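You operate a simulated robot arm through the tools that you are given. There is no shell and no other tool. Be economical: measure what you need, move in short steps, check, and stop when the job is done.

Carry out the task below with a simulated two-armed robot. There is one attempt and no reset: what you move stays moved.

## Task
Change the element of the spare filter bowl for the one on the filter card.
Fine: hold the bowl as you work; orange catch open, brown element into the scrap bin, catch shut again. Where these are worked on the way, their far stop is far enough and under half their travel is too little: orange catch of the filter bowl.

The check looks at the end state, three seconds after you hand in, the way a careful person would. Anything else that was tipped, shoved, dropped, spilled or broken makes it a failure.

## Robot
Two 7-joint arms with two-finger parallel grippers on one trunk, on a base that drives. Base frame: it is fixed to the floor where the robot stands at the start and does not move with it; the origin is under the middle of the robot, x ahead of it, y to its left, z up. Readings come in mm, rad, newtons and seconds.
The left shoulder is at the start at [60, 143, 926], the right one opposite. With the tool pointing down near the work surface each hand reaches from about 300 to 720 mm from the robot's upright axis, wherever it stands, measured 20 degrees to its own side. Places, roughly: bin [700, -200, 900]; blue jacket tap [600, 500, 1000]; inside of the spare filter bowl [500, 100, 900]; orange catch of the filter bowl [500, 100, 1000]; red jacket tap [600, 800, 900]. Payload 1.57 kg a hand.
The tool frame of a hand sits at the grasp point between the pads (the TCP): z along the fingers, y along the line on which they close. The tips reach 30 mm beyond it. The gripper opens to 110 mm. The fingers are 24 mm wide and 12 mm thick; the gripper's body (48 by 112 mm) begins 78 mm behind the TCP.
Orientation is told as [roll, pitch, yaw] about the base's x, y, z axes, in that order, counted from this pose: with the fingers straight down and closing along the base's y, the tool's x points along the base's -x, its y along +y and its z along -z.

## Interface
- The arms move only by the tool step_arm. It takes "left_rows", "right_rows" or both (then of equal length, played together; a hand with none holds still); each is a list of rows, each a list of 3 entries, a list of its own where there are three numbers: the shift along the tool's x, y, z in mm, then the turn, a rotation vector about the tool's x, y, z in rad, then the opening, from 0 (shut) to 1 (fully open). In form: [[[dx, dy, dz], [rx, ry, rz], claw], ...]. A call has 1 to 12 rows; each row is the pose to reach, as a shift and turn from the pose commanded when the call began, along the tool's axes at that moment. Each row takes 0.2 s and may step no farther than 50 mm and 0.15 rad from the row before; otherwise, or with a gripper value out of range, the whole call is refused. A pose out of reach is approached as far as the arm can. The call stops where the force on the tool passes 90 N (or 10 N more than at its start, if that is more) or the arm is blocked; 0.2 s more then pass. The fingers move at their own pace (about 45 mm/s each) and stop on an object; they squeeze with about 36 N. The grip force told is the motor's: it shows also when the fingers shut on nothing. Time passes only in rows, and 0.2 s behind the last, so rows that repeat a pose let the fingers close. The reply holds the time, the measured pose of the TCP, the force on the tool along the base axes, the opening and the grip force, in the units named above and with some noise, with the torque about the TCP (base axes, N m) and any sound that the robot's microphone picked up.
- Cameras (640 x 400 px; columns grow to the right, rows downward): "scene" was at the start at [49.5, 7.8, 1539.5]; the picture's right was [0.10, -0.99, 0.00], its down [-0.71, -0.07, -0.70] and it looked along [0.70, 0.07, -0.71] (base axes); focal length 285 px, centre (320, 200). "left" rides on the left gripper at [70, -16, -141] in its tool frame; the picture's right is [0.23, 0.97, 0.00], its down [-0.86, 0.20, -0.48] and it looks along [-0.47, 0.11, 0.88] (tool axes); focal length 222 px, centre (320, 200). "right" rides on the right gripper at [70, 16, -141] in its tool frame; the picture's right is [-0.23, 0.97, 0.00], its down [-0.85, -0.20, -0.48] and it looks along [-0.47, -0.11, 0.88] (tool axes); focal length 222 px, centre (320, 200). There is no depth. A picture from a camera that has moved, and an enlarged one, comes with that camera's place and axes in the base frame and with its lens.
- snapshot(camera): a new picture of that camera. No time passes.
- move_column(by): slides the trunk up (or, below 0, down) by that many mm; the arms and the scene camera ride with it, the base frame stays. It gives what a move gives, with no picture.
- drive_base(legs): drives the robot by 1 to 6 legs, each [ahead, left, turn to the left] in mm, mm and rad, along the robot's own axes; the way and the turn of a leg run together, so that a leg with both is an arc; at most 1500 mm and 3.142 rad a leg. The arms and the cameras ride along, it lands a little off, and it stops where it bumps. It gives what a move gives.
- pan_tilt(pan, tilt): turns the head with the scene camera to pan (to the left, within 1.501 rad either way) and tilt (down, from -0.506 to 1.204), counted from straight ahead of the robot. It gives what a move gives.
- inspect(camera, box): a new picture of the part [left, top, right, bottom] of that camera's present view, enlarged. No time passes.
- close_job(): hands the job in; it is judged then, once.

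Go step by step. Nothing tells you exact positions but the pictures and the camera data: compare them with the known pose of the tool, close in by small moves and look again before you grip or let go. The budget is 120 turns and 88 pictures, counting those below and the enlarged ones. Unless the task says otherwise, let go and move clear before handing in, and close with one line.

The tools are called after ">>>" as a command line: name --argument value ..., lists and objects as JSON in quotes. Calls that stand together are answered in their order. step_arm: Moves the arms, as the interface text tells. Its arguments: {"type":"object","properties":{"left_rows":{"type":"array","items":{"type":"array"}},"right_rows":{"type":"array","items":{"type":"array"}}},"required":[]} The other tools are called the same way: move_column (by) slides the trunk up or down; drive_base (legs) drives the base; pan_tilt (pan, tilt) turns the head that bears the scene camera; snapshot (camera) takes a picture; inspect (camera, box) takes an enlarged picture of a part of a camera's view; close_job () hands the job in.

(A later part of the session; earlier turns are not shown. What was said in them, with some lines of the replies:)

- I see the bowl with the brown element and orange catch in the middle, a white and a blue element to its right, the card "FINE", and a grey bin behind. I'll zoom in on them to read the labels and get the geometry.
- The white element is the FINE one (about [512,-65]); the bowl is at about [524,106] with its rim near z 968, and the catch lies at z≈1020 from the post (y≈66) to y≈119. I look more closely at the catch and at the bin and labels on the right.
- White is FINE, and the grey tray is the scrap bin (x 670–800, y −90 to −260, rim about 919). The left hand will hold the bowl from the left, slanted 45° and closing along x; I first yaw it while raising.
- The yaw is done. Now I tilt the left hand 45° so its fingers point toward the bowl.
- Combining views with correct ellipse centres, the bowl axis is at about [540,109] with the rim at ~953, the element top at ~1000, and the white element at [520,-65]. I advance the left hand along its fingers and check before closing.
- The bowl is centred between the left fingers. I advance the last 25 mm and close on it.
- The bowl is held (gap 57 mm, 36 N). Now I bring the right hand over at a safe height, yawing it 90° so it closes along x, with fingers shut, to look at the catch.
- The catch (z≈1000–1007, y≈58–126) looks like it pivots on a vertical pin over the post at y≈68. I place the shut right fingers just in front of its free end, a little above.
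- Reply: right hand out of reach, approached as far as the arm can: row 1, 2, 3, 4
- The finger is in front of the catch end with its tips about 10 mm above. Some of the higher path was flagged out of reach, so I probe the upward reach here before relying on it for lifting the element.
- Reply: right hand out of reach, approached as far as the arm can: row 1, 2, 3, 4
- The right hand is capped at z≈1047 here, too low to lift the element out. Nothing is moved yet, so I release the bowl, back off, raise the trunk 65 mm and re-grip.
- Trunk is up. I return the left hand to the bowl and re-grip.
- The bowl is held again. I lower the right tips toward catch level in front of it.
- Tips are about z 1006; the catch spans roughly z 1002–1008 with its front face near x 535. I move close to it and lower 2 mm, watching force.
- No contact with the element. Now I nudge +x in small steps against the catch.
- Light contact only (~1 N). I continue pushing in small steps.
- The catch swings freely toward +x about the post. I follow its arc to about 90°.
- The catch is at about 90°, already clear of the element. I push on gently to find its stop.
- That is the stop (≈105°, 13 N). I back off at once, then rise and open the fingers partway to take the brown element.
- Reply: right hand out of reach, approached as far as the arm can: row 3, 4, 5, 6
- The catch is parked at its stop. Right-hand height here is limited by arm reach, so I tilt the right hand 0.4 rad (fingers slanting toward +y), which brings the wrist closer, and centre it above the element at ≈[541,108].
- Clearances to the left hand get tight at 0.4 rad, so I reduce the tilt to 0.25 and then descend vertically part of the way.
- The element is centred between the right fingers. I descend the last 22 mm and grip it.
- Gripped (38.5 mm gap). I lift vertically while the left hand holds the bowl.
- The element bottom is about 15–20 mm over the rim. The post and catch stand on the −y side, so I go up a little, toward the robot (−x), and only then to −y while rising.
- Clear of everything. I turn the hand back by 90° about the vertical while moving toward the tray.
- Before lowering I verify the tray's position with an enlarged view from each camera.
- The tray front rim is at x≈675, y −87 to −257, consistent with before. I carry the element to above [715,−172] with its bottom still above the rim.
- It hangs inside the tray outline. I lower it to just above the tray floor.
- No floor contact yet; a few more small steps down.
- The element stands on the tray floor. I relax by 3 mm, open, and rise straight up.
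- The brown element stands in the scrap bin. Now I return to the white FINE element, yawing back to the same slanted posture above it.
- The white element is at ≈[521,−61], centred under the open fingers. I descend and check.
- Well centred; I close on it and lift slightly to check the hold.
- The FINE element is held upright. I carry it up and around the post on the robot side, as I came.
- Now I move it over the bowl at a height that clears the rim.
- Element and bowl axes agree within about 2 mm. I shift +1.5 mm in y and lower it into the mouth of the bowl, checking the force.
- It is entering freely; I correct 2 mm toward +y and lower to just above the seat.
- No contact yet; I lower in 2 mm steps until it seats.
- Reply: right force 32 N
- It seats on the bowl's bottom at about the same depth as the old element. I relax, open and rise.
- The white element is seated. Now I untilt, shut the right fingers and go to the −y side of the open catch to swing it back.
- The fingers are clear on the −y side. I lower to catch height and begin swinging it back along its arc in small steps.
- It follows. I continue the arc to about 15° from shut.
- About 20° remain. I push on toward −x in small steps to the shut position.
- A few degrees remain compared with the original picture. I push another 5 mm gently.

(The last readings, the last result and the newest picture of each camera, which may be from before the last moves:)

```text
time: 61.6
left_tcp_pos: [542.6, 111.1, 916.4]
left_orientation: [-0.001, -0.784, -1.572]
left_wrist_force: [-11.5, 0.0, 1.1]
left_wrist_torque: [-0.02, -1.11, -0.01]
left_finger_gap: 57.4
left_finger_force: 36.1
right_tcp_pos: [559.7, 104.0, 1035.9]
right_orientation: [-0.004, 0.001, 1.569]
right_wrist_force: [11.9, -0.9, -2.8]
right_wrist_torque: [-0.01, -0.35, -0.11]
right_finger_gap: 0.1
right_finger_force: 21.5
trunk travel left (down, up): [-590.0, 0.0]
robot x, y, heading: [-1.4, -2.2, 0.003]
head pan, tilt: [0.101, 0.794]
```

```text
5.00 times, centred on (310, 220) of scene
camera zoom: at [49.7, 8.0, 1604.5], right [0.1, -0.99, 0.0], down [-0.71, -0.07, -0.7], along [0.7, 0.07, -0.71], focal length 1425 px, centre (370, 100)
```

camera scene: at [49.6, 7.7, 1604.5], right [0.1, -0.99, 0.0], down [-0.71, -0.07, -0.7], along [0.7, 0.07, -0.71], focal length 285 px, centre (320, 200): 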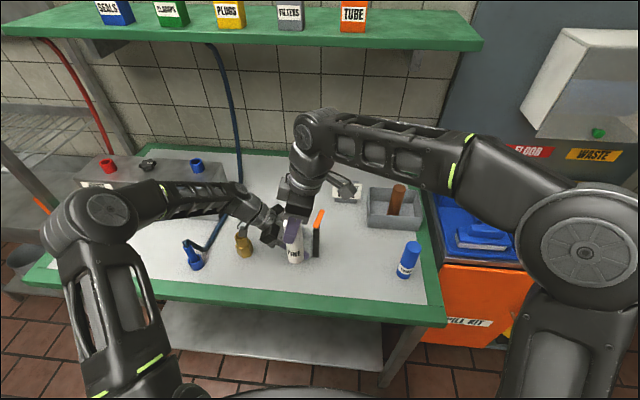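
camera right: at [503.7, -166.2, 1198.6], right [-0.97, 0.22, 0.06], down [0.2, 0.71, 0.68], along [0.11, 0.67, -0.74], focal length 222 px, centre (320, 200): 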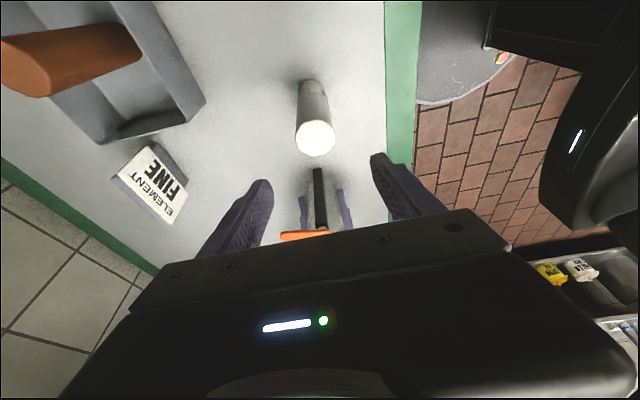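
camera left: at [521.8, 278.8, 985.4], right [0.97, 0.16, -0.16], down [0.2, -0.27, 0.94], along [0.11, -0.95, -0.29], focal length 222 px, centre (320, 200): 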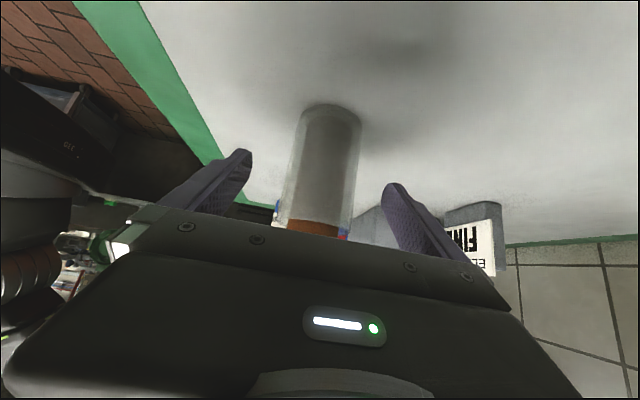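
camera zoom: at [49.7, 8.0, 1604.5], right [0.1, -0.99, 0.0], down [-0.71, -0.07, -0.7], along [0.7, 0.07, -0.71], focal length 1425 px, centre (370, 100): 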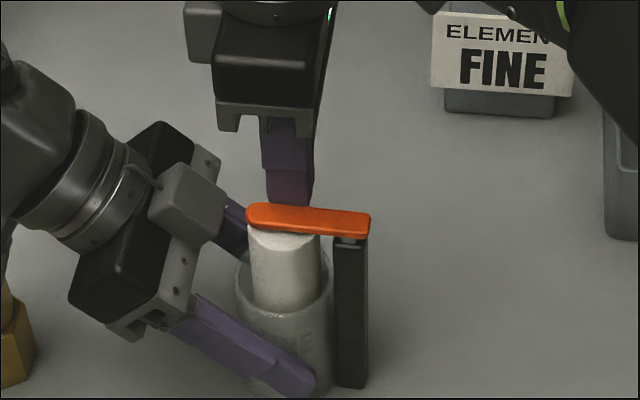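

The catch is against its closed stop and looks exactly as at the start. I back the right hand off, up, and away to the right.

>>> step_arm --right_rows '[[[0, -6, 0], [0, 0, 0], 0], [[0, -12, 0], [0, 0, 0], 0], [[0, -12, -18], [0, 0, 0], 0], [[40, -6, -20], [0, 0, 0], 0], [[80, 10, -25], [0, 0, 0], 0], [[120, 30, -35], [0, 0, 0], 0], [[160, 40, -40], [0, 0, 0], 0], [[205, 40, -50], [0, 0, 0], 0], [[250, 40, -60], [0, 0, 0], 0]]'

>>> snapshot --camera "scene"

```text
time: 63.6
left_tcp_pos: [541.7, 111.5, 915.6]
left_orientation: [-0.001, -0.783, -1.572]
left_wrist_force: [0.6, -1.5, -0.6]
left_wrist_torque: [0.03, -0.05, -0.03]
left_finger_gap: 57.1
left_finger_force: 35.9
right_tcp_pos: [521.8, -143.1, 1095.3]
right_orientation: [-0.003, -0.001, 1.572]
right_wrist_force: [0.6, 0.6, 0.1]
right_wrist_torque: [0.02, -0.02, -0.04]
right_finger_gap: 0.2
right_finger_force: 21.3
trunk travel left (down, up): [-590.0, 0.0]
robot x, y, heading: [-0.1, -3.4, 0.003]
head pan, tilt: [0.101, 0.794]
```

```text
25 pictures are left
camera scene: at [49.4, 7.0, 1604.5], right [0.1, -0.99, 0.0], down [-0.71, -0.07, -0.7], along [0.7, 0.07, -0.71], focal length 285 px, centre (320, 200)
```

scene: 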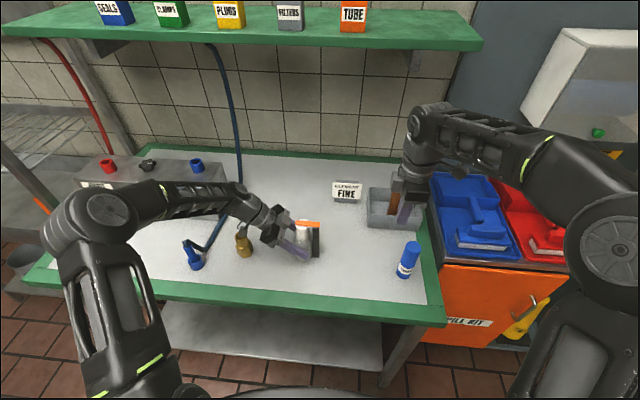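

Everything is in place. Now I open the left hand (the bowl stands on the table) and back it straight out along its fingers.

>>> step_arm --left_rows '[[[0, 0, 0], [0, 0, 0], 0.7], [[0, 0, 0], [0, 0, 0], 1], [[0, 0, 0], [0, 0, 0], 1], [[0, 0, 0], [0, 0, 0], 1], [[0, 0, 0], [0, 0, 0], 1], [[0, 0, -30], [0, 0, 0], 1], [[0, 0, -70], [0, 0, 0], 1], [[0, 0, -110], [0, 0, 0], 1], [[0, 0, -150], [0, 0, 0], 1]]'

>>> inspect --camera "scene" --box '[230, 170, 440, 300]'

>>> inspect --camera "scene" --box '[260, 190, 360, 270]'

```text
time: 65.6
left_tcp_pos: [541.2, 216.8, 1018.1]
left_orientation: [0.0, -0.784, -1.57]
left_wrist_force: [-0.2, 0.1, -0.1]
left_wrist_torque: [-0.04, 0.01, 0.0]
left_finger_gap: 110.0
left_finger_force: 0.0
right_tcp_pos: [522.9, -143.0, 1096.7]
right_orientation: [-0.002, 0.0, 1.57]
right_wrist_force: [-0.4, -0.2, -0.6]
right_wrist_torque: [0.04, 0.02, 0.0]
right_finger_gap: 0.2
right_finger_force: 21.7
trunk travel left (down, up): [-590.0, 0.0]
robot x, y, heading: [1.2, -3.5, 0.003]
head pan, tilt: [0.101, 0.794]
```

```text
3.05 times, centred on (335, 235) of scene
camera zoom: at [49.3, 8.2, 1604.5], right [0.1, -0.99, 0.0], down [-0.71, -0.07, -0.7], along [0.7, 0.07, -0.71], focal length 868 px, centre (274, 93)
```

zoom: 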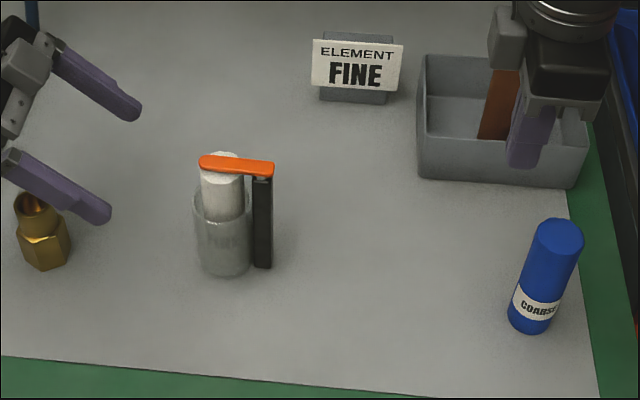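

```text
5.00 times, centred on (310, 230) of scene
camera zoom: at [49.3, 8.2, 1604.5], right [0.1, -0.99, 0.0], down [-0.71, -0.07, -0.7], along [0.7, 0.07, -0.71], focal length 1425 px, centre (370, 50)
```

zoom: 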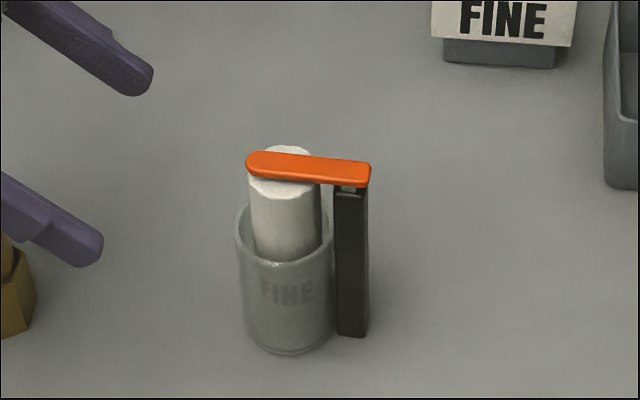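

The bowl stands upright with the FINE element in it and the catch shut. The brown element is in the scrap bin and both hands are clear, so I hand in.

>>> close_job

```text
The job is handed in.
```

The spare filter bowl now holds the white FINE element named on the card, with its orange catch shut against the stop. The brown element is in the grey scrap bin, and nothing else was tipped or moved.
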